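You operate a simulated robot arm through the tools that you are given. There is no shell and no other tool.

You are at the controls of a simulated two-armed robot. One attempt, no reset.

Task
Wipe the pink and grey panels; carry the grey one to the teal square.
Fine: clean first, with the pink rag, and put it back; carry with both hands. What is to be rubbed or washed off counts as gone when no trace of it is left.

It is judged by the outcome, as a careful person would: the job done as asked, and still so three seconds after it is handed in. It fails if anything else is knocked over, pushed out of place, dropped, spilled or broken.

Robot
Two 7-joint arms with two-finger parallel grippers on one trunk, on a base that moves. Base frame: it is fixed to the floor where the robot stands at the start and does not move with it; the origin is under the middle of the robot, x ahead of it, y to its left, z up; the surface under the hand at the start is at about z = 750. Lengths are in mm, angles in rad, forces in N, time in s.
The left shoulder is at the start at [60, 143, 926], the right one opposite. With the tool pointing down near the work surface each hand reaches from about 320 to 740 mm from the robot's upright axis, wherever it stands, measured 20 degrees to its own side. Places, roughly: disc plate [-750, -1250, 250]; teal square [-700, 1500, 700]; wide lid [-750, -1250, 750]. Payload 1.57 kg a hand.
Tool frame (each hand has its own): the origin (TCP) lies between the finger pads and is the grasp point; the fingertips stand 30 mm ahead of it; z points along the fingers, y is the line along which they close. Largest opening 110 mm; finger width 24, thickness 12; the body of the gripper, 48 by 112 mm, starts 78 mm behind the TCP.
Orientation is told as [roll, pitch, yaw] about the base's x, y, z axes, in that order, counted from this pose: with the fingers straight down and closing along the base's y, the tool's x points along the base's -x, its y along +y and its z along -z.

Tools
- The arms move only by the tool nudge_tool. It takes "left_motion", "right_motion" or both (then of equal length, played together; a hand with none holds still); each is a list of rows, each an object (a shift or turn left out is 0, a gripper value left out holds the last) with "linear": the shift along the tool's x, y, z in units of 400 mm (1.0 is 400 mm), a list of three; "rotation": the turn, a rotation vector about the tool's x, y, z in units of 90 degrees (1.0 is 90 degrees), a list of three. In form: [{"linear": [x, y, z], "rotation": [ax, ay, az]}, ...]. A call has 1 to 20 rows; each row is the pose to reach, as a shift and turn from the pose commanded when the call began, along the tool's axes at that moment. "left_hand" and "right_hand" are, for a hand that has rows, the opening, from 0 (shut) to 1 (fully open), set as the call begins (left out, the last holds). A call with a number of a shift or a turn outside -1 to 1 is refused whole. Each row takes 0.2 s and may step no farther than 50 mm and 0.15 rad from the row before; otherwise, or with a gripper value out of range, the whole call is refused. Where a pose cannot be reached the arm comes as near as it can. A force on the tool above 40 N (or 10 N above the force at the start of the call, whichever is more), or a blocked arm, ends the call early, and 0.2 s more pass. Each finger travels about 45 mm/s and halts on what it meets, pressing with about 43 N; the grip force reading is that of the motor and also rises with nothing between the fingers. The clock runs only during rows and for 0.2 s after the last one: add rows that repeat a pose to give the fingers time. It gives the time, the measured TCP pose, the force on the tool (base axes), the opening and the grip force at its end, in the units of the frame above (readings bear some noise), with the torque about the TCP (base axes, N m) and any sound that the robot's microphone picked up.
- Cameras (640 x 400 px; columns grow to the right, rows downward): "scene" is now at [45.2, 1.8, 1533.1]; the picture's right is [0.03, -1.00, 0.00], its down [-0.78, -0.02, -0.62] and it looks along [0.62, 0.02, -0.78] (base axes); focal length 269 px, centre (320, 200). "left" rides on the left gripper at [70, -16, -141] in its tool frame; the picture's right is [0.23, 0.97, 0.00], its down [-0.85, 0.20, -0.48] and it looks along [-0.47, 0.11, 0.88] (tool axes); focal length 222 px, centre (320, 200). "right" rides on the right gripper at [70, 16, -141] in its tool frame; the picture's right is [-0.23, 0.97, 0.00], its down [-0.86, -0.20, -0.48] and it looks along [-0.47, -0.11, 0.88] (tool axes); focal length 222 px, centre (320, 200). There is no depth. A picture from a camera that has moved, and an enlarged one, comes with that camera's place and axes in the base frame and with its lens.
- grab_frame(camera): a new picture of that camera. It takes no simulated time.
- move_column(by): slides the trunk up (or, below 0, down) by that many mm; the arms and the scene camera ride with it, the base frame stays. It gives what a move gives, with no picture.
- drive_base(legs): drives the robot by 1 to 6 legs, each [ahead, left, turn to the left] in mm, mm and rad, along the robot's own axes; the way and the turn of a leg run together, so that a leg with both is an arc; at most 1500 mm and 3.142 rad a leg. The arms and the cameras ride along, it lands a little off, and it stops where it bumps. It gives what a move gives.
- pan_tilt(pan, tilt): turns the head with the scene camera to pan (to the left, within 1.501 rad either way) and tilt (down, from -0.506 to 1.204), counted from straight ahead of the robot. It gives what a move gives.
- close_up(camera, box): a new picture of the part [left, top, right, bottom] of that camera's present view, enlarged. It takes no simulated time.
- job_done(): hands the job in; it is judged then, once.

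Nothing tells you exact positions but the pictures and the camera data. Unless the task says otherwise, let go and move clear before handing in.

The tools are called after "Request:" as name(argument=value, ...) on one line, values as JSON. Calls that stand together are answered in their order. nudge_tool: Moves the arms, as the interface text tells. Its arguments: {"type":"object","properties":{"left_motion":{"type":"array","items":{"type":"object","properties":{"linear":{"type":"array","items":{"type":"number"}},"rotation":{"type":"array","items":{"type":"number"}}}}},"left_hand":{"type":"number"},"right_motion":{"type":"array","items":{"type":"object","properties":{"linear":{"type":"array","items":{"type":"number"}},"rotation":{"type":"array","items":{"type":"number"}}}}},"right_hand":{"type":"number"}},"required":[]} The other tools are called the same way: move_column (by) moves the trunk up or down; drive_base (legs) drives the base; pan_tilt (pan, tilt) turns the head that bears the scene camera; grab_frame (camera) takes a picture; close_up (camera, box) takes an enlarged picture of a part of a camera's view; job_done () hands the job in.

At the start:

```text
clock: 0.0
left_tool_pos: [488.2, 267.6, 1053.7]
left_tcp_rot: [0.0, -0.001, 0.0]
left_force: [0.1, 0.6, 0.0]
left_torque: [-0.01, 0.0, 0.02]
left_opening: 110.0
left_grasp_force: 0.1
right_tool_pos: [447.5, -104.7, 1043.5]
right_tcp_rot: [0.0, -0.001, 0.001]
right_force: [-0.3, 0.4, -0.2]
right_torque: [-0.05, 0.0, 0.01]
right_opening: 110.3
right_grasp_force: 0.1
trunk travel left (down, up): [-525.0, 65.0]
robot x, y, heading: [-1.2, -2.2, 0.003]
head pan, tilt (commanded): [0.03, 0.899]
```

scene: 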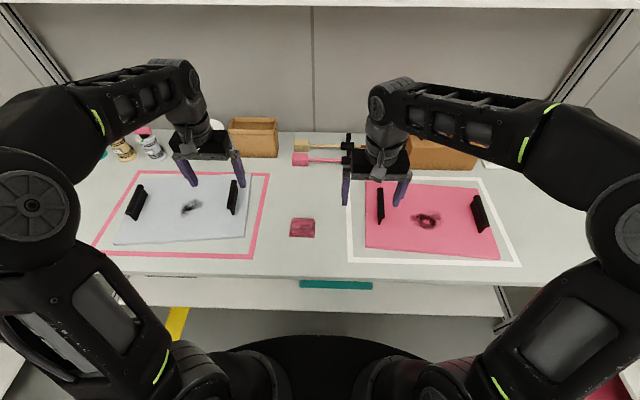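
right: 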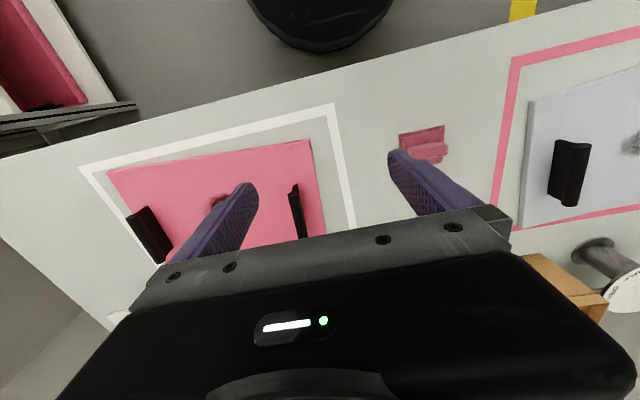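
left: 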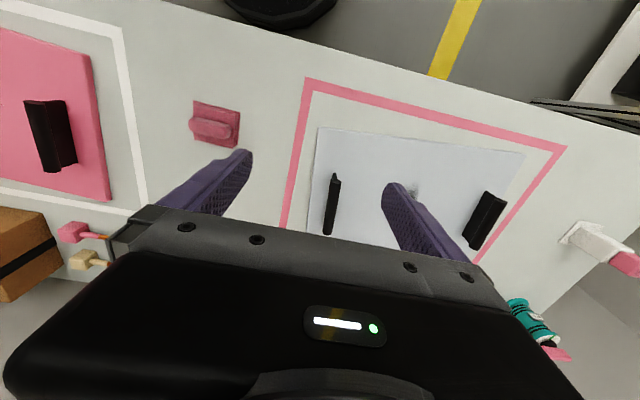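

The grey panel lies on my left inside a pink outline and the pink panel on my right inside a white outline. Each has a dark stain, and a pink rag lies between them. I'll look closer before moving anything.

Request:
close_up(camera="scene", box=[80, 110, 320, 260])

Request:
close_up(camera="scene", box=[280, 130, 540, 292])

Request:
close_up(camera="left", box=[160, 60, 320, 160])

```text
2.67 times, centred on (200, 185) of scene
camera zoom: at [45.2, 1.8, 1533.1], right [0.03, -1.0, 0.0], down [-0.78, -0.02, -0.62], along [0.62, 0.02, -0.78], focal length 718 px, centre (640, 240)
```

zoom: 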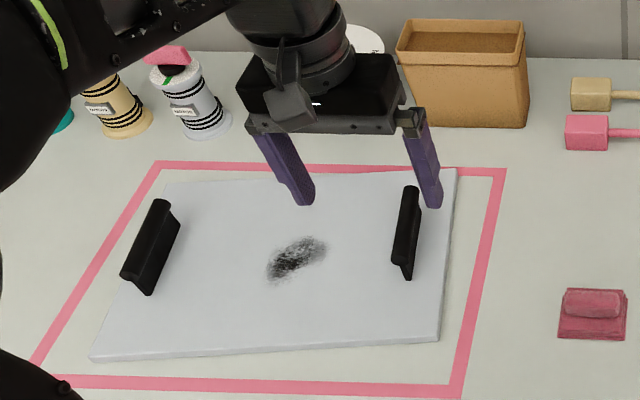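

```text
2.46 times, centred on (410, 211) of scene
camera zoom: at [45.2, 1.8, 1533.1], right [0.03, -1.0, 0.0], down [-0.78, -0.02, -0.62], along [0.62, 0.02, -0.78], focal length 662 px, centre (98, 173)
```

zoom: 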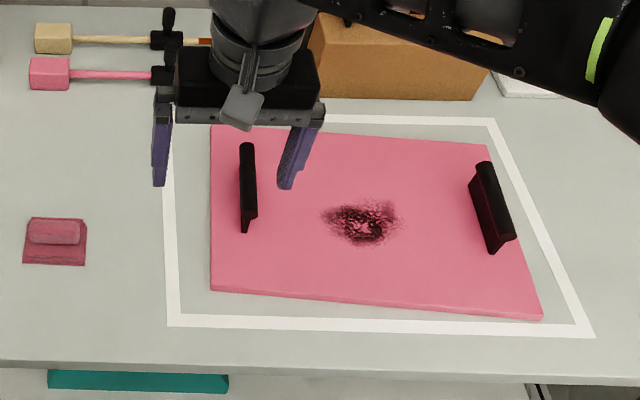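

```text
4.00 times, centred on (240, 110) of left
camera zoom: at [419.0, 252.6, 1194.8], right [-0.23, 0.97, 0.0], down [0.85, 0.2, 0.48], along [0.47, 0.11, -0.88], focal length 888 px, centre (640, 560)
```

zoom: 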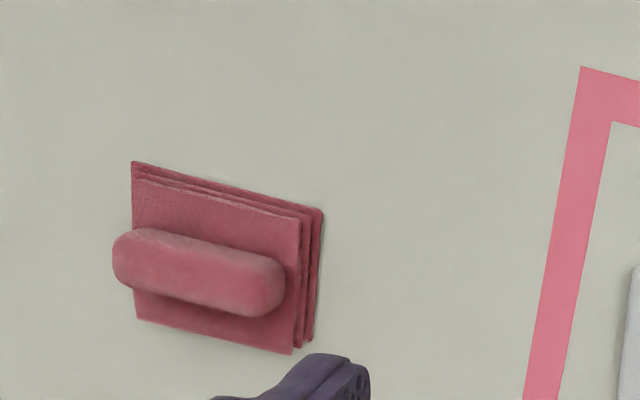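

The rag is a folded cloth with a finger-sized roll on top. Next I'll look around for the teal square and the way there.

Request:
pan_tilt(pan=1.5, tilt=0.5)

Request:
grab_frame(camera="scene")

Request:
pan_tilt(pan=0.6, tilt=0.5)

Request:
grab_frame(camera="scene")

Request:
pan_tilt(pan=-1.5, tilt=0.5)

Request:
grab_frame(camera="scene")

Request:
pan_tilt(pan=-0.6, tilt=0.5)

Request:
grab_frame(camera="scene")

Request:
pan_tilt(pan=0.0, tilt=0.9)

Request:
grab_frame(camera="scene")

```text
clock: 1.6
left_tool_pos: [487.3, 269.5, 1054.3]
left_tcp_rot: [-0.001, -0.001, -0.001]
left_force: [-0.3, -0.7, -0.7]
left_torque: [-0.02, 0.01, -0.02]
left_opening: 110.0
left_grasp_force: 0.0
right_tool_pos: [450.0, -105.2, 1044.8]
right_tcp_rot: [0.0, -0.001, -0.002]
right_force: [0.2, 0.1, 0.1]
right_torque: [-0.01, 0.01, 0.03]
right_opening: 109.9
right_grasp_force: 0.0
trunk travel left (down, up): [-525.0, 65.0]
robot x, y, heading: [-0.5, -0.2, -0.0]
head pan, tilt (commanded): [1.499, 0.499]
```

```text
taken
camera scene: at [-23.8, 90.3, 1566.8], right [1.0, -0.07, 0.0], down [-0.03, -0.48, -0.88], along [0.06, 0.88, -0.48], focal length 269 px, centre (320, 200)
```

scene: 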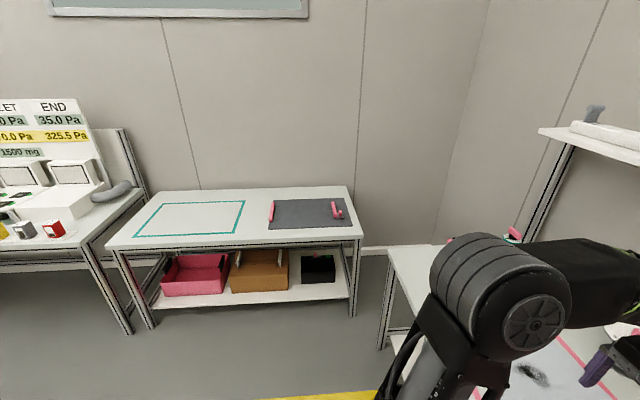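

```text
clock: 2.8
left_tool_pos: [488.4, 269.0, 1053.8]
left_tcp_rot: [-0.001, 0.001, -0.001]
left_force: [-0.5, -0.3, 0.6]
left_torque: [0.01, -0.02, 0.01]
left_opening: 110.1
left_grasp_force: 0.1
right_tool_pos: [449.2, -106.4, 1044.1]
right_tcp_rot: [0.0, 0.0, 0.001]
right_force: [-0.5, 0.4, 0.6]
right_torque: [0.03, 0.0, 0.0]
right_opening: 109.8
right_grasp_force: 0.0
trunk travel left (down, up): [-525.0, 65.0]
robot x, y, heading: [-1.7, 1.3, -0.004]
head pan, tilt (commanded): [0.6, 0.499]
```

```text
taken
camera scene: at [44.7, 51.0, 1566.8], right [0.57, -0.82, 0.0], down [-0.39, -0.27, -0.88], along [0.72, 0.5, -0.48], focal length 269 px, centre (320, 200)
```

scene: 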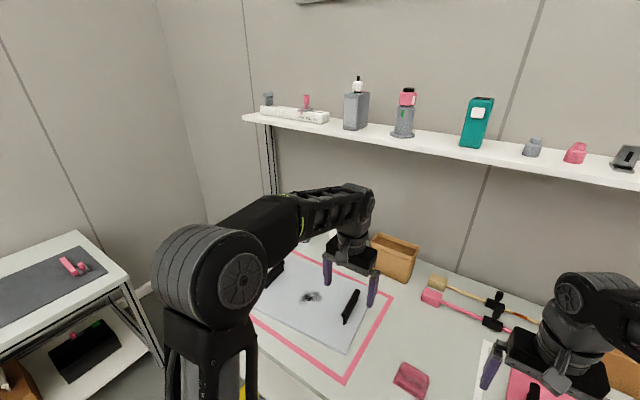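

```text
clock: 4.8
left_tool_pos: [487.9, 268.9, 1052.3]
left_tcp_rot: [0.0, 0.001, 0.001]
left_force: [-0.6, -0.8, 0.0]
left_torque: [0.02, -0.03, 0.02]
left_opening: 110.1
left_grasp_force: 0.2
right_tool_pos: [448.9, -105.1, 1043.7]
right_tcp_rot: [0.001, 0.001, -0.001]
right_force: [-0.8, -1.1, 0.2]
right_torque: [0.0, 0.03, 0.0]
right_opening: 109.9
right_grasp_force: 0.0
trunk travel left (down, up): [-525.0, 65.0]
robot x, y, heading: [-1.6, 1.2, -0.001]
head pan, tilt (commanded): [-1.499, 0.499]
```

```text
taken
camera scene: at [-23.8, -91.2, 1566.8], right [-1.0, -0.07, 0.0], down [-0.03, 0.48, -0.88], along [0.06, -0.88, -0.48], focal length 269 px, centre (320, 200)
```

scene: 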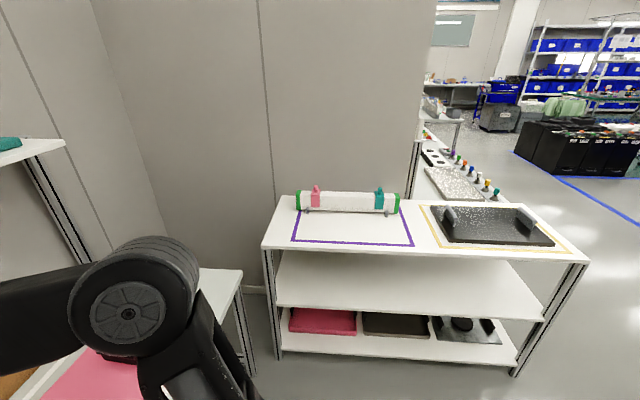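

```text
clock: 6.0
left_tool_pos: [489.1, 268.3, 1053.4]
left_tcp_rot: [0.001, 0.001, 0.0]
left_force: [-0.2, -0.8, -0.2]
left_torque: [0.01, -0.01, 0.0]
left_opening: 110.0
left_grasp_force: 0.1
right_tool_pos: [448.7, -106.3, 1044.8]
right_tcp_rot: [0.0, 0.0, 0.0]
right_force: [-0.2, 0.5, -0.3]
right_torque: [0.02, 0.0, -0.01]
right_opening: 110.0
right_grasp_force: 0.0
trunk travel left (down, up): [-525.0, 65.0]
robot x, y, heading: [-0.5, -0.2, -0.002]
head pan, tilt (commanded): [-0.6, 0.499]
```

```text
taken
camera scene: at [44.7, -51.9, 1566.8], right [-0.57, -0.82, 0.0], down [-0.39, 0.27, -0.88], along [0.72, -0.5, -0.48], focal length 269 px, centre (320, 200)
```

scene: 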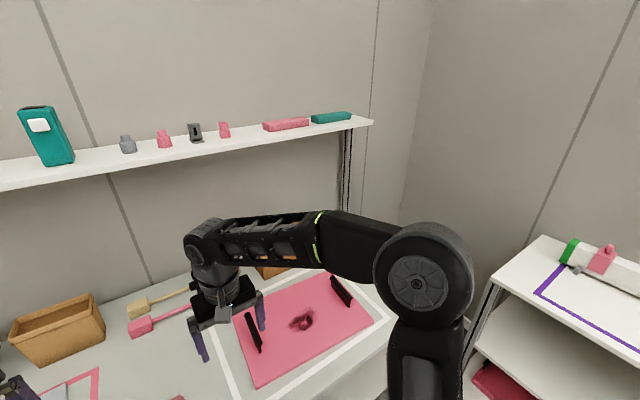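

```text
clock: 7.0
left_tool_pos: [489.0, 268.8, 1054.2]
left_tcp_rot: [0.002, -0.001, -0.001]
left_force: [-0.4, -0.3, -1.4]
left_torque: [0.02, 0.0, 0.03]
left_opening: 109.9
left_grasp_force: 0.0
right_tool_pos: [448.9, -106.4, 1044.5]
right_tcp_rot: [0.001, 0.001, 0.0]
right_force: [0.2, 0.0, -0.7]
right_torque: [-0.01, -0.02, 0.02]
right_opening: 110.1
right_grasp_force: 0.1
trunk travel left (down, up): [-525.0, 65.0]
robot x, y, heading: [3.5, 1.7, -0.002]
head pan, tilt (commanded): [0.0, 0.901]
```

```text
taken
camera scene: at [45.2, -0.6, 1532.9], right [0.0, -1.0, 0.0], down [-0.78, 0.0, -0.62], along [0.62, 0.0, -0.78], focal length 269 px, centre (320, 200)
```

scene: 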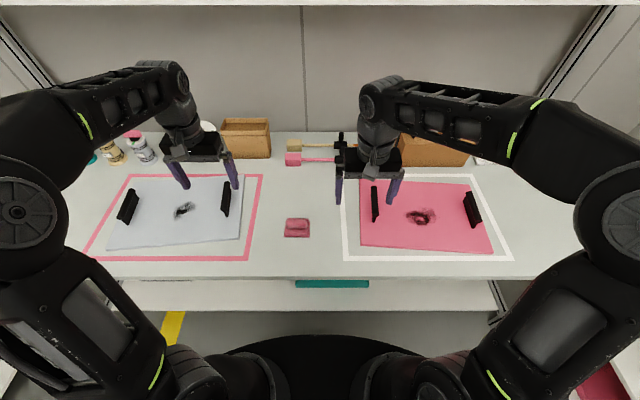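

The teal outline is on the table to my left, and a dark grey board with pink handles lies beside it. I need to know which panels are meant and where the stains are, so I'll zoom in there.

Request:
pan_tilt(pan=1.5, tilt=0.5)

Request:
close_up(camera="scene", box=[100, 170, 380, 345])

Request:
close_up(camera="scene", box=[250, 185, 360, 254])

Request:
pan_tilt(pan=-1.5, tilt=0.6)

Request:
close_up(camera="scene", box=[250, 140, 600, 358])

Request:
pan_tilt(pan=0.0, tilt=0.9)

Request:
close_up(camera="scene", box=[80, 110, 320, 260])

```text
clock: 8.6
left_tool_pos: [488.6, 268.0, 1053.4]
left_tcp_rot: [0.001, -0.001, -0.001]
left_force: [-0.8, 0.6, -0.2]
left_torque: [0.0, -0.03, -0.02]
left_opening: 110.0
left_grasp_force: 0.1
right_tool_pos: [448.0, -104.5, 1044.7]
right_tcp_rot: [-0.002, 0.001, 0.001]
right_force: [0.8, -0.4, -0.2]
right_torque: [0.0, 0.0, 0.01]
right_opening: 109.8
right_grasp_force: 0.1
trunk travel left (down, up): [-525.0, 65.0]
robot x, y, heading: [-0.3, -0.3, 0.003]
head pan, tilt (commanded): [1.499, 0.499]
```

```text
2.29 times, centred on (240, 258) of scene
camera zoom: at [-23.8, 90.3, 1566.8], right [1.0, -0.07, 0.0], down [-0.03, -0.48, -0.88], along [0.06, 0.88, -0.48], focal length 615 px, centre (503, 69)
```

zoom: 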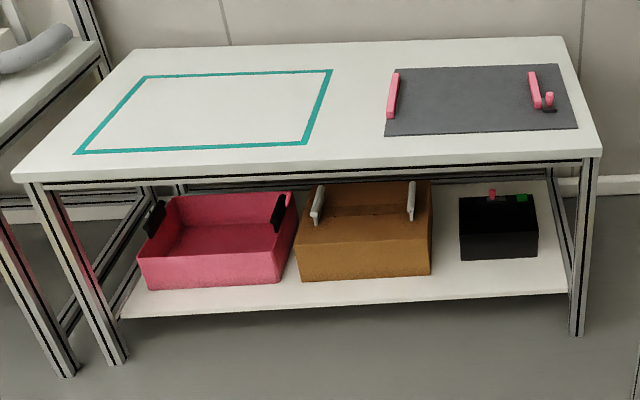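

```text
5.80 times, centred on (305, 220) of scene
camera zoom: at [-23.8, 90.3, 1566.8], right [1.0, -0.07, 0.0], down [-0.03, -0.48, -0.88], along [0.06, 0.88, -0.48], focal length 1560 px, centre (407, 87)
```

zoom: 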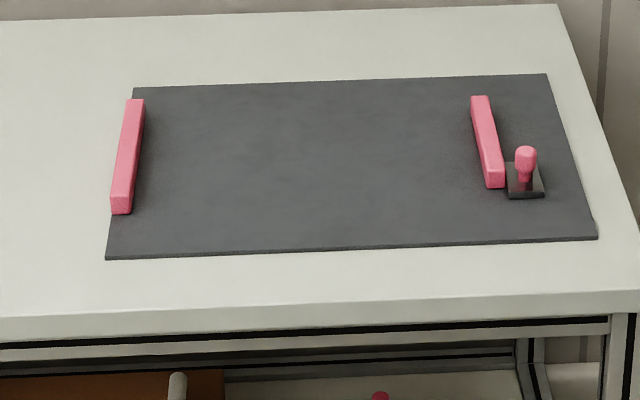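

```text
clock: 11.2
left_tool_pos: [489.1, 267.5, 1054.1]
left_tcp_rot: [-0.001, 0.0, 0.0]
left_force: [-0.7, 0.0, -0.1]
left_torque: [0.04, -0.03, 0.03]
left_opening: 110.0
left_grasp_force: 0.0
right_tool_pos: [448.0, -105.2, 1043.9]
right_tcp_rot: [0.0, 0.001, -0.001]
right_force: [-0.7, -1.0, 0.4]
right_torque: [-0.03, 0.01, -0.03]
right_opening: 109.9
right_grasp_force: 0.1
trunk travel left (down, up): [-525.0, 65.0]
robot x, y, heading: [-1.2, -2.4, -0.003]
head pan, tilt (commanded): [-1.499, 0.6]
```

```text
1.83 times, centred on (425, 249) of scene
camera zoom: at [-24.0, -88.6, 1557.7], right [-1.0, -0.07, 0.0], down [-0.04, 0.56, -0.83], along [0.06, -0.82, -0.56], focal length 492 px, centre (128, 110)
```

zoom: 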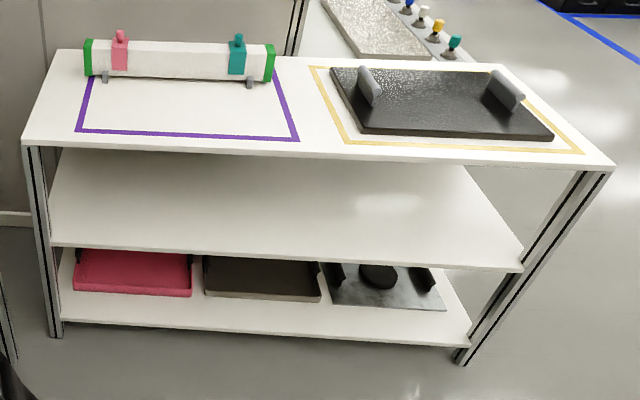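

```text
clock: 12.8
left_tool_pos: [487.4, 268.7, 1053.7]
left_tcp_rot: [0.001, 0.001, -0.001]
left_force: [-0.8, 0.0, -0.2]
left_torque: [-0.03, 0.05, 0.0]
left_opening: 110.1
left_grasp_force: 0.1
right_tool_pos: [450.0, -105.6, 1045.1]
right_tcp_rot: [0.001, 0.001, -0.001]
right_force: [0.1, -0.1, -0.1]
right_torque: [0.0, -0.02, 0.01]
right_opening: 110.0
right_grasp_force: 0.0
trunk travel left (down, up): [-525.0, 65.0]
robot x, y, heading: [-0.6, 0.5, -0.0]
head pan, tilt (commanded): [0.0, 0.901]
```

```text
2.67 times, centred on (200, 185) of scene
camera zoom: at [45.1, -0.5, 1532.9], right [0.0, -1.0, 0.0], down [-0.78, 0.0, -0.62], along [0.62, 0.0, -0.78], focal length 718 px, centre (640, 240)
```

zoom: 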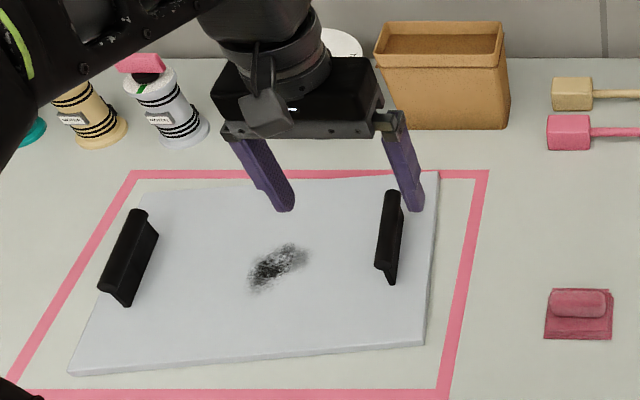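

The stained pair is on the front table: the light grey panel around (604, 481) and the pink one around (570, -344). The rag is at about (534, 80), with its roll running roughly along y. I'll bring the right hand over the rag, yawed 90°, and look down at it.

Request:
nudge_tool(right_motion=[{"linear": [-0.02, 0.042, 0.019], "rotation": [0, 0, -0.091]}, {"linear": [-0.039, 0.084, 0.038], "rotation": [0, 0, -0.182]}, {"linear": [-0.059, 0.126, 0.057], "rotation": [0, 0, -0.273]}, {"linear": [-0.078, 0.168, 0.076], "rotation": [0, 0, -0.364]}, {"linear": [-0.098, 0.21, 0.095], "rotation": [0, 0, -0.455]}, {"linear": [-0.117, 0.252, 0.115], "rotation": [0, 0, -0.546]}, {"linear": [-0.137, 0.294, 0.134], "rotation": [0, 0, -0.637]}, {"linear": [-0.156, 0.336, 0.153], "rotation": [0, 0, -0.728]}, {"linear": [-0.176, 0.378, 0.172], "rotation": [0, 0, -0.819]}, {"linear": [-0.195, 0.42, 0.191], "rotation": [0, 0, -0.91]}, {"linear": [-0.215, 0.462, 0.21], "rotation": [0, 0, -1.0]}], left_motion=[{"linear": [0, 0.02, 0]}, {"linear": [0, 0.04, 0]}, {"linear": [0, 0.06, 0]}, {"linear": [0, 0.08, 0]}, {"linear": [0, 0.1, 0]}, {"linear": [0, 0.12, 0]}, {"linear": [0, 0.14, 0]}, {"linear": [0, 0.16, 0]}, {"linear": [0, 0.18, 0]}, {"linear": [0, 0.2, 0]}, {"linear": [0, 0.22, 0]}])

Request:
grab_frame(camera="right")

Request:
grab_frame(camera="scene")

Request:
grab_frame(camera="left")

```text
clock: 15.2
left_tool_pos: [489.4, 356.3, 1055.1]
left_tcp_rot: [0.0, 0.001, -0.001]
left_force: [-0.4, -0.6, 0.1]
left_torque: [-0.01, 0.03, 0.02]
left_opening: 110.1
left_grasp_force: 0.0
right_tool_pos: [534.9, 77.8, 959.2]
right_tcp_rot: [0.0, -0.002, 1.571]
right_force: [0.0, -0.1, 0.4]
right_torque: [-0.01, 0.02, -0.01]
right_opening: 109.9
right_grasp_force: 0.2
trunk travel left (down, up): [-525.0, 65.0]
robot x, y, heading: [1.1, 2.9, 0.004]
head pan, tilt (commanded): [0.0, 0.901]
```

```text
taken
camera right: at [518.9, 8.6, 1100.4], right [-0.97, 0.23, 0.0], down [0.2, 0.86, 0.48], along [0.11, 0.47, -0.88], focal length 222 px, centre (320, 200)
```

right: 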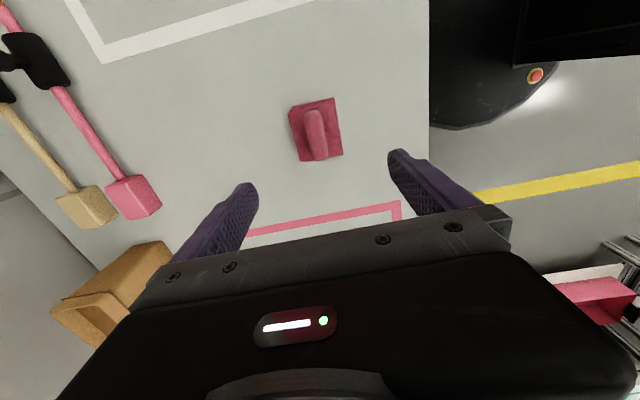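

```text
taken
camera scene: at [45.6, 0.1, 1532.9], right [0.0, -1.0, 0.0], down [-0.78, 0.0, -0.62], along [0.62, 0.0, -0.78], focal length 269 px, centre (320, 200)
```

scene: 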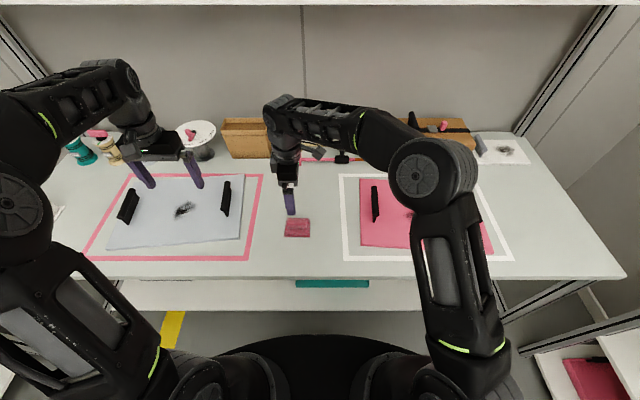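

```text
taken
camera left: at [420.2, 340.9, 1195.6], right [-0.23, 0.97, 0.0], down [0.86, 0.2, 0.48], along [0.47, 0.11, -0.88], focal length 222 px, centre (320, 200)
```

left: 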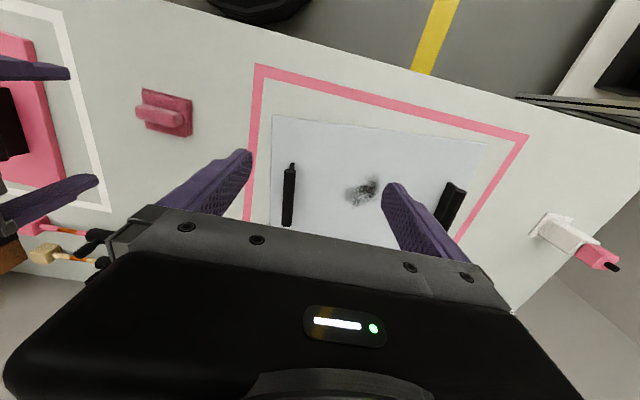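

Moving the arm has uncovered a white sheet with a dark mark at the back right. I'll zoom in on that and on the rag.

Request:
close_up(camera="scene", box=[400, 110, 560, 210])

Request:
close_up(camera="right", box=[240, 60, 400, 160])

Request:
close_up(camera="left", box=[240, 60, 560, 260])

Request:
close_up(camera="scene", box=[30, 100, 230, 225])

```text
4.00 times, centred on (480, 160) of scene
camera zoom: at [45.6, 0.1, 1532.9], right [0.0, -1.0, 0.0], down [-0.78, 0.0, -0.62], along [0.62, 0.0, -0.78], focal length 1077 px, centre (-320, 360)
```

zoom: 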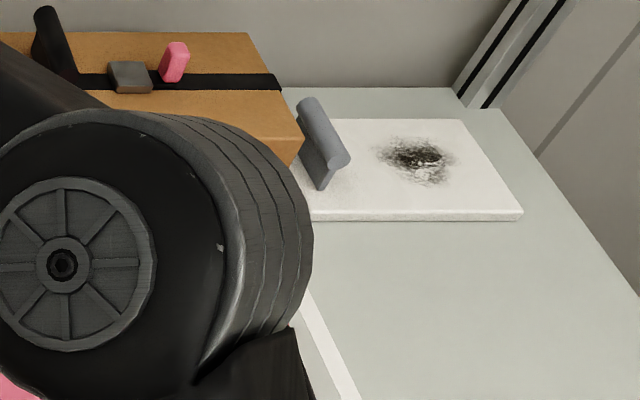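

```text
4.00 times, centred on (320, 110) of right
camera zoom: at [518.9, 8.6, 1100.4], right [-0.97, 0.23, 0.0], down [0.2, 0.86, 0.48], along [0.11, 0.47, -0.88], focal length 888 px, centre (320, 560)
```

zoom: 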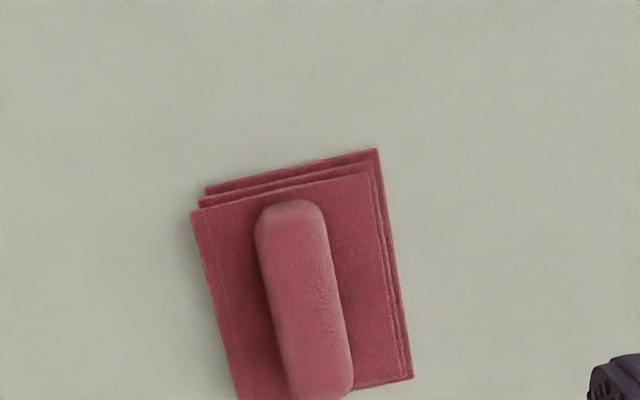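

```text
2.00 times, centred on (400, 160) of left
camera zoom: at [420.2, 340.9, 1195.6], right [-0.23, 0.97, 0.0], down [0.86, 0.2, 0.48], along [0.47, 0.11, -0.88], focal length 444 px, centre (160, 280)
```

zoom: 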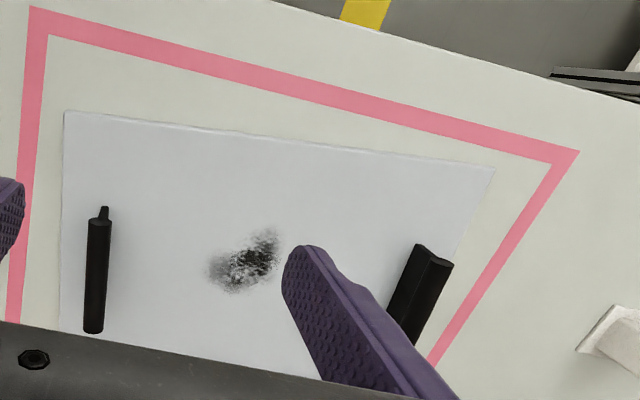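

```text
3.20 times, centred on (130, 162) of scene
camera zoom: at [45.6, 0.1, 1532.9], right [0.0, -1.0, 0.0], down [-0.78, 0.0, -0.62], along [0.62, 0.0, -0.78], focal length 861 px, centre (928, 320)
```

zoom: 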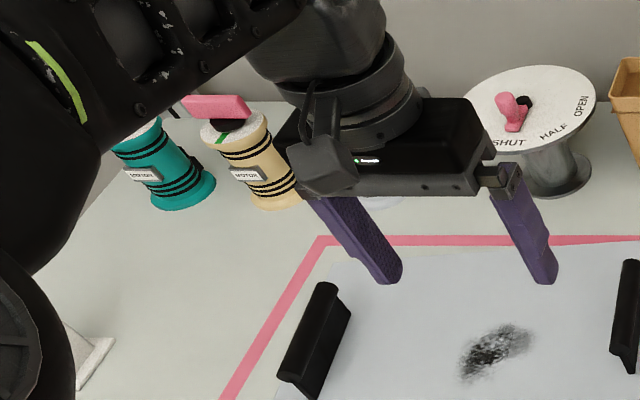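

The white board with a grey handle isn't one of mine, so I'll leave it alone. Now I'll measure the rag's height before grasping it.

Request:
close_up(camera="scene", box=[272, 205, 328, 240])

Request:
close_up(camera="left", box=[120, 70, 216, 130])

Request:
close_up(camera="right", box=[270, 85, 366, 175])

```text
11.43 times, centred on (300, 222) of scene
camera zoom: at [45.6, 0.1, 1532.9], right [0.0, -1.0, 0.0], down [-0.78, 0.0, -0.62], along [0.62, 0.0, -0.78], focal length 3076 px, centre (549, -57)
```

zoom: 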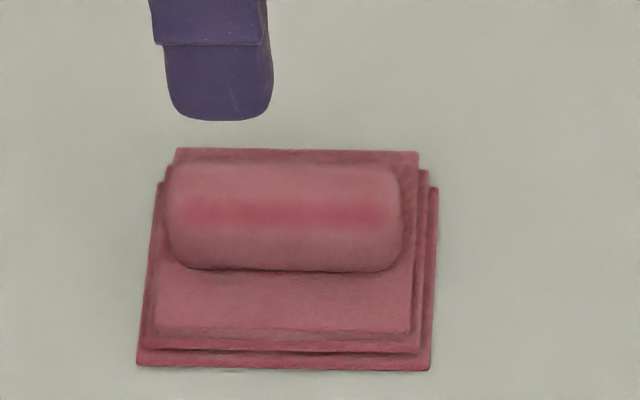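

```text
6.67 times, centred on (168, 100) of left
camera zoom: at [420.2, 340.9, 1195.6], right [-0.23, 0.97, 0.0], down [0.86, 0.2, 0.48], along [0.47, 0.11, -0.88], focal length 1481 px, centre (1333, 867)
```

zoom: 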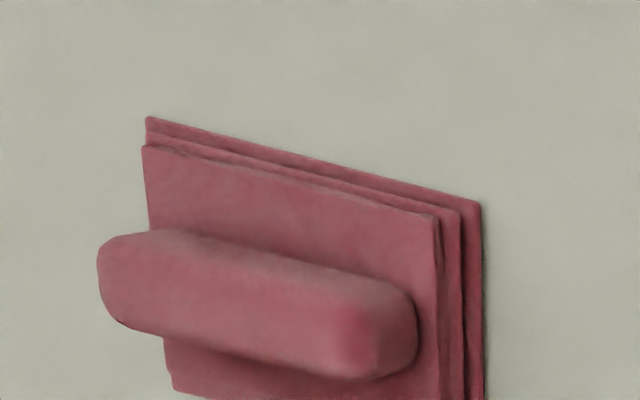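

```text
4.44 times, centred on (318, 130) of right
camera zoom: at [518.9, 8.6, 1100.4], right [-0.97, 0.23, 0.0], down [0.2, 0.86, 0.48], along [0.11, 0.47, -0.88], focal length 987 px, centre (329, 511)
```

zoom: 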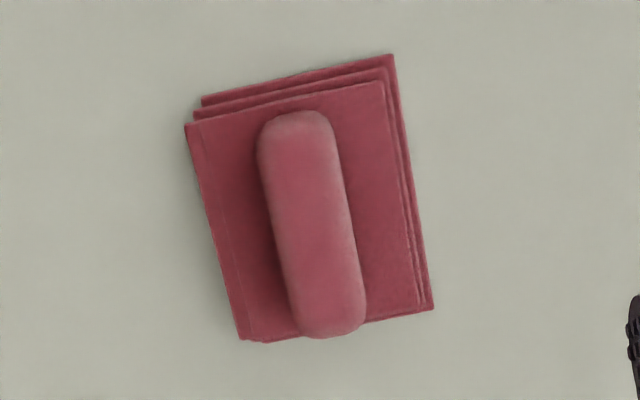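

The rag is about 86 × 64 mm, centred near (539, 77). Its layers top out at about z 769 and the roll at about z 792. I'll lower the open fingers astride the roll and check from just above it.

Request:
nudge_tool(right_motion=[{"linear": [0.001, -0.002, 0.062], "rotation": [0, 0, 0.003]}, {"linear": [0.002, -0.004, 0.124], "rotation": [0, 0, 0.006]}, {"linear": [0.003, -0.006, 0.186], "rotation": [0, 0, 0.009]}, {"linear": [0.004, -0.008, 0.248], "rotation": [0, 0, 0.011]}, {"linear": [0.005, -0.01, 0.31], "rotation": [0, 0, 0.011]}], right_hand=1)

Request:
grab_frame(camera="right")

Request:
close_up(camera="scene", box=[256, 180, 352, 240])

Request:
close_up(camera="left", box=[80, 50, 240, 150])

```text
clock: 16.4
left_tool_pos: [489.7, 356.7, 1054.6]
left_tcp_rot: [0.001, 0.0, 0.0]
left_force: [0.9, 0.7, 0.0]
left_torque: [-0.02, 0.0, -0.01]
left_opening: 110.0
left_grasp_force: 0.1
right_tool_pos: [539.0, 76.8, 832.4]
right_tcp_rot: [0.0, 0.0, 1.554]
right_force: [-0.2, -0.1, 0.3]
right_torque: [-0.02, -0.01, -0.01]
right_opening: 110.3
right_grasp_force: 0.1
trunk travel left (down, up): [-525.0, 65.0]
robot x, y, heading: [4.4, -0.5, 0.001]
head pan, tilt (commanded): [0.0, 0.901]
```

```text
taken
camera right: at [522.3, 8.4, 975.8], right [-0.97, 0.24, 0.0], down [0.21, 0.85, 0.48], along [0.12, 0.46, -0.88], focal length 222 px, centre (320, 200)
```

right: 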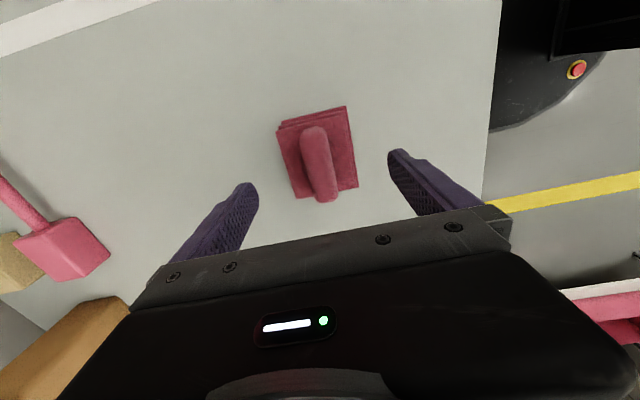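

```text
6.67 times, centred on (304, 210) of scene
camera zoom: at [45.4, -0.4, 1532.9], right [0.0, -1.0, 0.0], down [-0.78, 0.0, -0.62], along [0.62, 0.0, -0.78], focal length 1794 px, centre (427, 133)
```

zoom: 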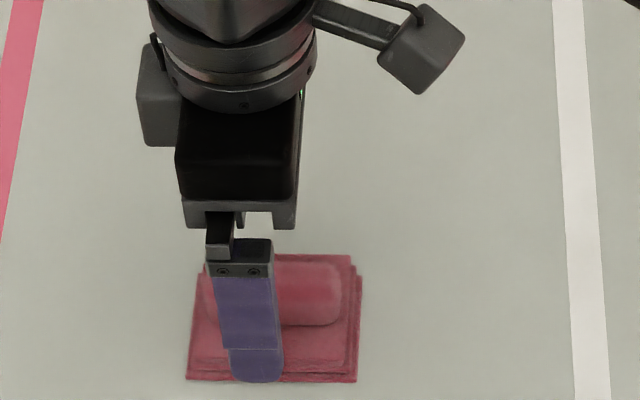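

```text
4.00 times, centred on (160, 100) of left
camera zoom: at [420.1, 340.5, 1195.8], right [-0.23, 0.97, 0.0], down [0.86, 0.2, 0.48], along [0.47, 0.11, -0.88], focal length 888 px, centre (960, 600)
```

zoom: 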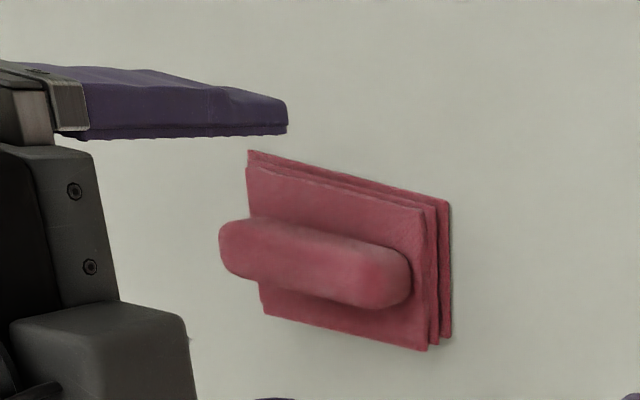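

The fingers straddle the roll well. I'll go down so the tips sit just above the cloth layers, then close.

Request:
nudge_tool(right_motion=[{"linear": [0, 0, 0.025]}, {"linear": [0, 0, 0.05]}, {"linear": [0, 0, 0.071]}])

Request:
close_up(camera="left", box=[80, 50, 240, 150])

Request:
grab_frame(camera="right")

```text
clock: 17.2
left_tool_pos: [489.0, 357.7, 1054.5]
left_tcp_rot: [0.0, 0.001, 0.001]
left_force: [0.3, 0.3, -0.1]
left_torque: [0.0, 0.04, 0.01]
left_opening: 109.8
left_grasp_force: 0.1
right_tool_pos: [539.1, 76.3, 806.7]
right_tcp_rot: [0.0, 0.0, 1.553]
right_force: [0.0, 0.0, 0.2]
right_torque: [0.01, 0.01, -0.02]
right_opening: 110.0
right_grasp_force: 0.2
trunk travel left (down, up): [-525.0, 65.0]
robot x, y, heading: [0.2, -3.0, 0.001]
head pan, tilt (commanded): [0.0, 0.901]
```

```text
4.00 times, centred on (160, 100) of left
camera zoom: at [420.0, 340.5, 1195.8], right [-0.23, 0.97, 0.0], down [0.86, 0.2, 0.48], along [0.47, 0.11, -0.88], focal length 888 px, centre (960, 600)
```

zoom: 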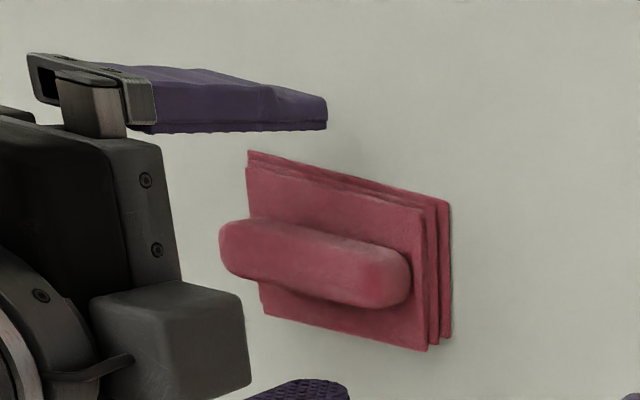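

```text
taken
camera right: at [521.2, 6.8, 948.7], right [-0.97, 0.24, 0.0], down [0.21, 0.85, 0.48], along [0.12, 0.46, -0.88], focal length 222 px, centre (320, 200)
```

right: 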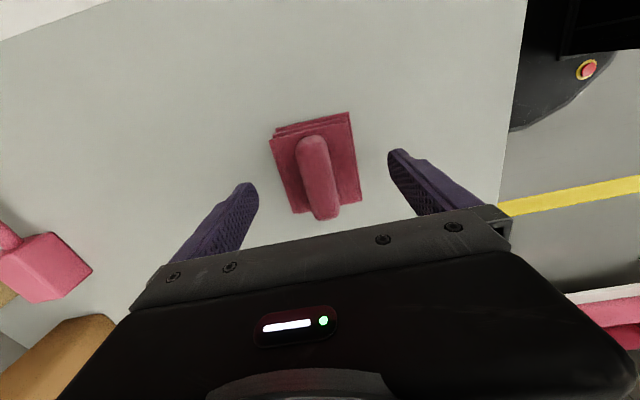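

The tips are about 7 mm above the layers. I'll drop another 4 mm and close on the roll.

Request:
nudge_tool(right_motion=[{"linear": [0, 0, 0.005]}, {"linear": [0, 0, 0.01]}, {"linear": [0, 0, 0.01]}])

Request:
nudge_tool(right_motion=[{"linear": [0, 0, 0]}, {"linear": [0, 0, 0]}, {"linear": [0, 0, 0]}, {"linear": [0, 0, 0]}, {"linear": [0, 0, 0]}, {"linear": [0, 0, 0]}, {"linear": [0, 0, 0]}, {"linear": [0, 0, 0]}], right_hand=0)

Request:
grab_frame(camera="right")

Request:
close_up(camera="left", box=[80, 50, 240, 150])

```text
clock: 18.0
left_tool_pos: [488.8, 356.3, 1054.6]
left_tcp_rot: [-0.001, -0.001, -0.001]
left_force: [-0.3, 0.0, -0.3]
left_torque: [0.0, -0.02, -0.01]
left_opening: 109.8
left_grasp_force: 0.1
right_tool_pos: [539.5, 77.5, 804.1]
right_tcp_rot: [0.0, 0.001, 1.554]
right_force: [0.4, 0.3, -0.7]
right_torque: [0.03, 0.0, 0.01]
right_opening: 110.1
right_grasp_force: 0.1
trunk travel left (down, up): [-525.0, 65.0]
robot x, y, heading: [-1.9, 1.6, -0.002]
head pan, tilt (commanded): [0.0, 0.901]
```

```text
clock: 19.8
left_tool_pos: [488.8, 356.7, 1055.4]
left_tcp_rot: [0.0, 0.001, 0.0]
left_force: [0.2, 0.2, -0.3]
left_torque: [-0.01, 0.0, 0.03]
left_opening: 110.1
left_grasp_force: 0.1
right_tool_pos: [538.7, 78.0, 804.6]
right_tcp_rot: [0.001, -0.001, 1.554]
right_force: [0.1, -0.3, 0.6]
right_torque: [0.01, -0.03, -0.01]
right_opening: 23.0
right_grasp_force: 35.5
trunk travel left (down, up): [-525.0, 65.0]
robot x, y, heading: [2.5, 1.1, -0.001]
head pan, tilt (commanded): [0.0, 0.901]
```

```text
taken
camera right: at [521.3, 7.3, 945.5], right [-0.97, 0.24, 0.0], down [0.21, 0.85, 0.48], along [0.12, 0.46, -0.88], focal length 222 px, centre (320, 200)
```

right: 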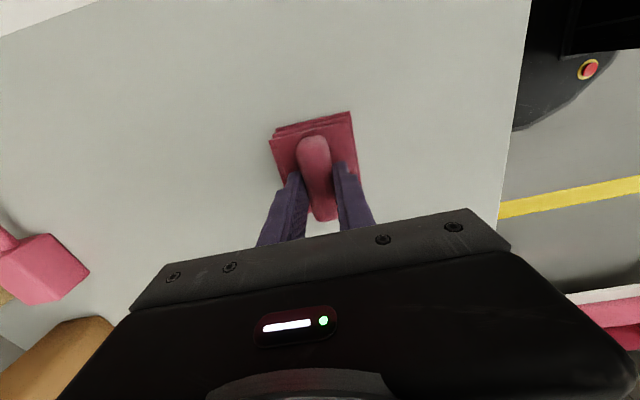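

```text
4.00 times, centred on (160, 100) of left
camera zoom: at [419.9, 340.5, 1195.9], right [-0.23, 0.97, 0.0], down [0.85, 0.2, 0.48], along [0.47, 0.11, -0.88], focal length 888 px, centre (960, 600)
```

zoom: 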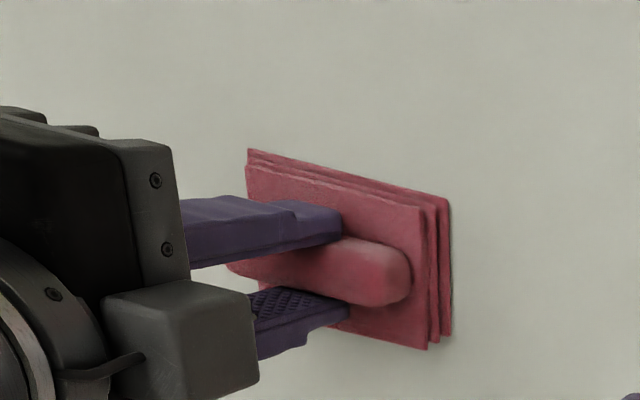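

Gripped at 23 mm opening; the rag sits on the table with the TCP at z = 804.5, (539, 77.5), yaw 1.554, which is where it goes back. Lifting.

Request:
nudge_tool(right_motion=[{"linear": [0, 0, -0.03]}, {"linear": [0, 0, -0.08]}, {"linear": [0, 0, -0.15]}, {"linear": [0, 0, -0.25]}, {"linear": [0, 0, -0.35]}])

Request:
grab_frame(camera="right")

Request:
grab_frame(camera="scene")

```text
clock: 21.0
left_tool_pos: [489.0, 357.1, 1054.4]
left_tcp_rot: [0.0, 0.002, 0.0]
left_force: [0.4, 0.1, -0.1]
left_torque: [-0.01, -0.01, -0.02]
left_opening: 109.9
left_grasp_force: 0.0
right_tool_pos: [538.2, 78.1, 945.1]
right_tcp_rot: [-0.001, -0.001, 1.554]
right_force: [0.0, 0.0, -0.3]
right_torque: [-0.04, -0.03, 0.0]
right_opening: 22.9
right_grasp_force: 35.2
trunk travel left (down, up): [-525.0, 65.0]
robot x, y, heading: [1.2, -2.3, -0.001]
head pan, tilt (commanded): [0.0, 0.901]
```

```text
taken
camera right: at [519.6, 8.1, 1086.8], right [-0.97, 0.24, 0.0], down [0.21, 0.85, 0.48], along [0.12, 0.46, -0.88], focal length 222 px, centre (320, 200)
```

right: 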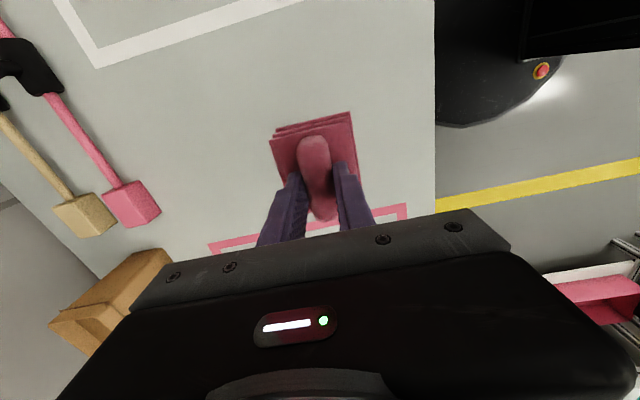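

```text
taken
camera scene: at [44.9, -0.4, 1532.9], right [0.0, -1.0, 0.0], down [-0.78, 0.0, -0.62], along [0.62, 0.0, -0.78], focal length 269 px, centre (320, 200)
```

scene: 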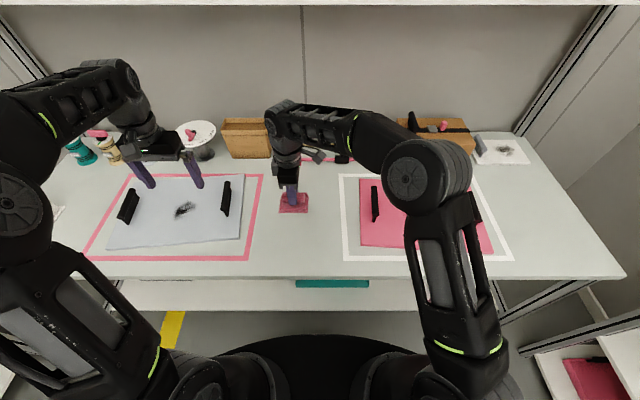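

The rag hangs cleanly from the gripper. The pink stain spans about x 534–621, y −406 to −297, and the panel's handles stand near y −206 and −516. I'll move the rag over it.

Request:
nudge_tool(right_motion=[{"linear": [0.1, -0.01, 0], "rotation": [0, 0, -0.003]}, {"linear": [0.2, -0.02, 0], "rotation": [0, 0, -0.006]}, {"linear": [0.3, -0.03, 0], "rotation": [0, 0, -0.009]}, {"linear": [0.4, -0.04, 0], "rotation": [0, 0, -0.011]}, {"linear": [0.5, -0.052, 0], "rotation": [0, 0, -0.011]}, {"linear": [0.6, -0.064, 0], "rotation": [0, 0, -0.011]}, {"linear": [0.7, -0.08, 0], "rotation": [0, 0, -0.011]}, {"linear": [0.8, -0.09, 0], "rotation": [0, 0, -0.011]}])

Request:
grab_frame(camera="right")

Request:
grab_frame(camera="scene")

```text
clock: 22.8
left_tool_pos: [489.7, 355.1, 1055.1]
left_tcp_rot: [-0.002, -0.002, 0.001]
left_force: [1.0, 0.0, -0.3]
left_torque: [-0.01, 0.0, 0.0]
left_opening: 110.1
left_grasp_force: 0.1
right_tool_pos: [569.4, -242.5, 941.1]
right_tcp_rot: [0.0, 0.001, 1.572]
right_force: [-0.5, -0.2, -0.2]
right_torque: [0.01, 0.01, -0.01]
right_opening: 23.1
right_grasp_force: 34.8
trunk travel left (down, up): [-525.0, 65.0]
robot x, y, heading: [-4.6, 0.4, 0.001]
head pan, tilt (commanded): [0.0, 0.901]
```

```text
taken
camera right: at [552.4, -312.7, 1082.4], right [-0.97, 0.23, 0.0], down [0.2, 0.85, 0.48], along [0.11, 0.47, -0.88], focal length 222 px, centre (320, 200)
```

right: 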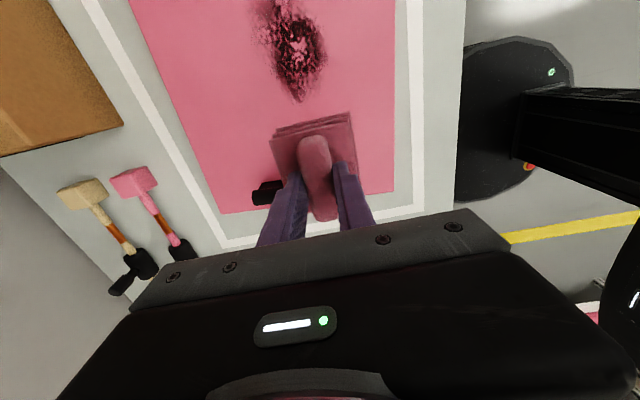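

```text
taken
camera scene: at [45.2, -1.2, 1532.9], right [0.0, -1.0, 0.0], down [-0.78, 0.0, -0.62], along [0.62, 0.0, -0.78], focal length 269 px, centre (320, 200)
```

scene: 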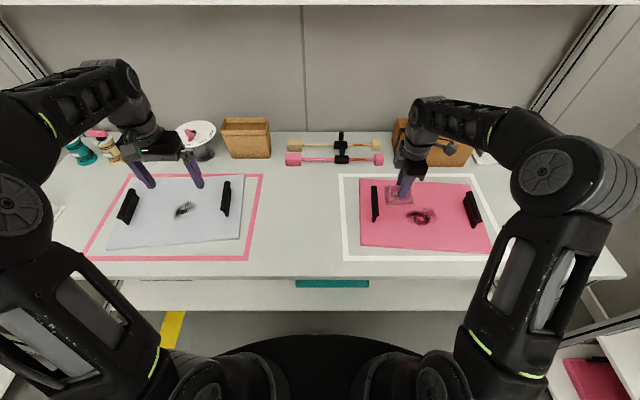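

Over the pink panel now. I'll move above the stain, come down to just over the surface, and then feel for contact gently.

Request:
nudge_tool(right_motion=[{"linear": [0.06, -0.005, 0.0]}, {"linear": [0.13, -0.01, 0.0]}, {"linear": [0.2, -0.015, 0.05]}, {"linear": [0.257, -0.02, 0.12]}, {"linear": [0.257, -0.02, 0.19]}, {"linear": [0.257, -0.02, 0.25]}])

Request:
nudge_tool(right_motion=[{"linear": [0, 0, 0.02]}, {"linear": [0, 0, 0.035]}, {"linear": [0, 0, 0.045]}])

Request:
grab_frame(camera="scene")

Request:
close_up(camera="scene", box=[340, 140, 500, 240])

```text
clock: 24.2
left_tool_pos: [489.7, 355.9, 1054.1]
left_tcp_rot: [0.001, 0.0, -0.001]
left_force: [-0.1, -0.4, 0.5]
left_torque: [-0.01, -0.01, 0.01]
left_opening: 110.0
left_grasp_force: 0.0
right_tool_pos: [580.3, -345.3, 840.1]
right_tcp_rot: [0.001, 0.001, 1.569]
right_force: [-0.1, -0.2, 0.6]
right_torque: [0.01, 0.02, 0.0]
right_opening: 23.1
right_grasp_force: 34.6
trunk travel left (down, up): [-525.0, 65.0]
robot x, y, heading: [-0.2, 2.1, 0.002]
head pan, tilt (commanded): [0.0, 0.901]
```

```text
clock: 25.0
left_tool_pos: [490.9, 354.9, 1053.6]
left_tcp_rot: [-0.001, 0.001, 0.0]
left_force: [0.8, 0.0, -1.1]
left_torque: [-0.01, 0.01, -0.05]
left_opening: 109.9
left_grasp_force: 0.2
right_tool_pos: [578.7, -344.0, 823.8]
right_tcp_rot: [0.001, 0.001, 1.571]
right_force: [-0.6, 0.0, -1.1]
right_torque: [-0.01, -0.01, 0.0]
right_opening: 22.9
right_grasp_force: 35.4
trunk travel left (down, up): [-525.0, 65.0]
robot x, y, heading: [1.6, 2.7, -0.002]
head pan, tilt (commanded): [0.0, 0.901]
```

```text
taken
camera scene: at [45.3, -0.6, 1532.9], right [0.0, -1.0, 0.0], down [-0.78, 0.0, -0.62], along [0.62, 0.0, -0.78], focal length 269 px, centre (320, 200)
```

scene: 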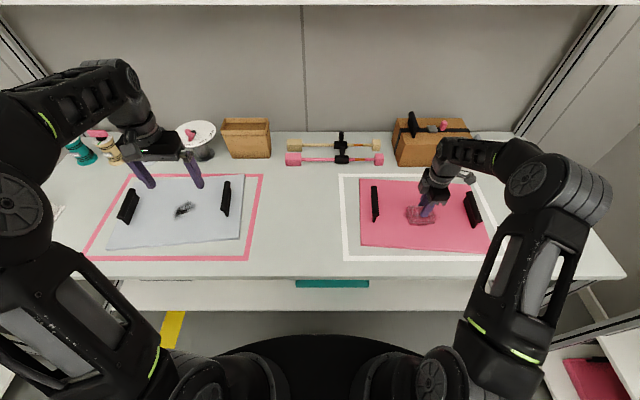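

```text
4.00 times, centred on (420, 190) of scene
camera zoom: at [45.3, -0.6, 1532.9], right [0.0, -1.0, 0.0], down [-0.78, 0.0, -0.62], along [0.62, 0.0, -0.78], focal length 1077 px, centre (-80, 240)
```

zoom: 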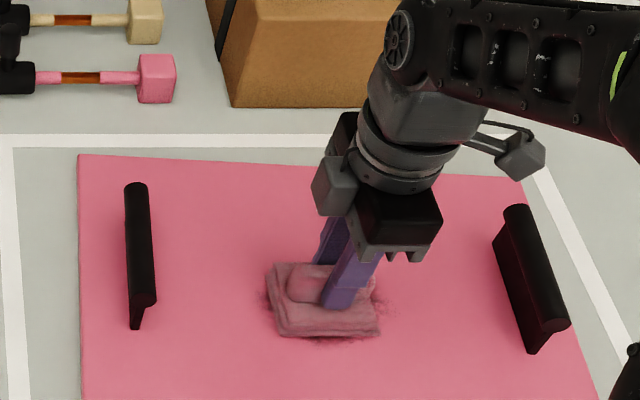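

The rag is just above the stain. I'll lower it in small steps and watch the force.

Request:
nudge_tool(right_motion=[{"linear": [0, 0, 0.005]}, {"linear": [0, 0, 0.01]}, {"linear": [0, 0, 0.015]}])

Request:
nudge_tool(right_motion=[{"linear": [0, 0, 0.004]}, {"linear": [0, 0, 0.008]}])

```text
clock: 25.8
left_tool_pos: [489.8, 354.9, 1056.0]
left_tcp_rot: [-0.002, 0.0, -0.001]
left_force: [-0.7, -0.4, -0.2]
left_torque: [0.02, 0.01, 0.05]
left_opening: 109.9
left_grasp_force: 0.1
right_tool_pos: [577.7, -345.5, 819.0]
right_tcp_rot: [0.0, -0.001, 1.571]
right_force: [-1.4, 0.3, 3.8]
right_torque: [0.05, 0.09, 0.02]
right_opening: 22.5
right_grasp_force: 35.0
trunk travel left (down, up): [-525.0, 65.0]
robot x, y, heading: [-4.6, 4.3, 0.003]
head pan, tilt (commanded): [0.0, 0.901]
```

```text
clock: 26.4
left_tool_pos: [488.1, 357.8, 1055.7]
left_tcp_rot: [0.0, -0.002, 0.0]
left_force: [-0.1, -0.3, -0.1]
left_torque: [0.03, -0.01, 0.01]
left_opening: 110.1
left_grasp_force: 0.1
right_tool_pos: [578.3, -345.5, 818.8]
right_tcp_rot: [-0.007, 0.001, 1.571]
right_force: [-0.1, 0.1, 25.3]
right_torque: [0.2, 0.26, 0.06]
right_opening: 23.1
right_grasp_force: 35.2
trunk travel left (down, up): [-525.0, 65.0]
robot x, y, heading: [2.0, -1.7, 0.004]
head pan, tilt (commanded): [0.0, 0.901]
```

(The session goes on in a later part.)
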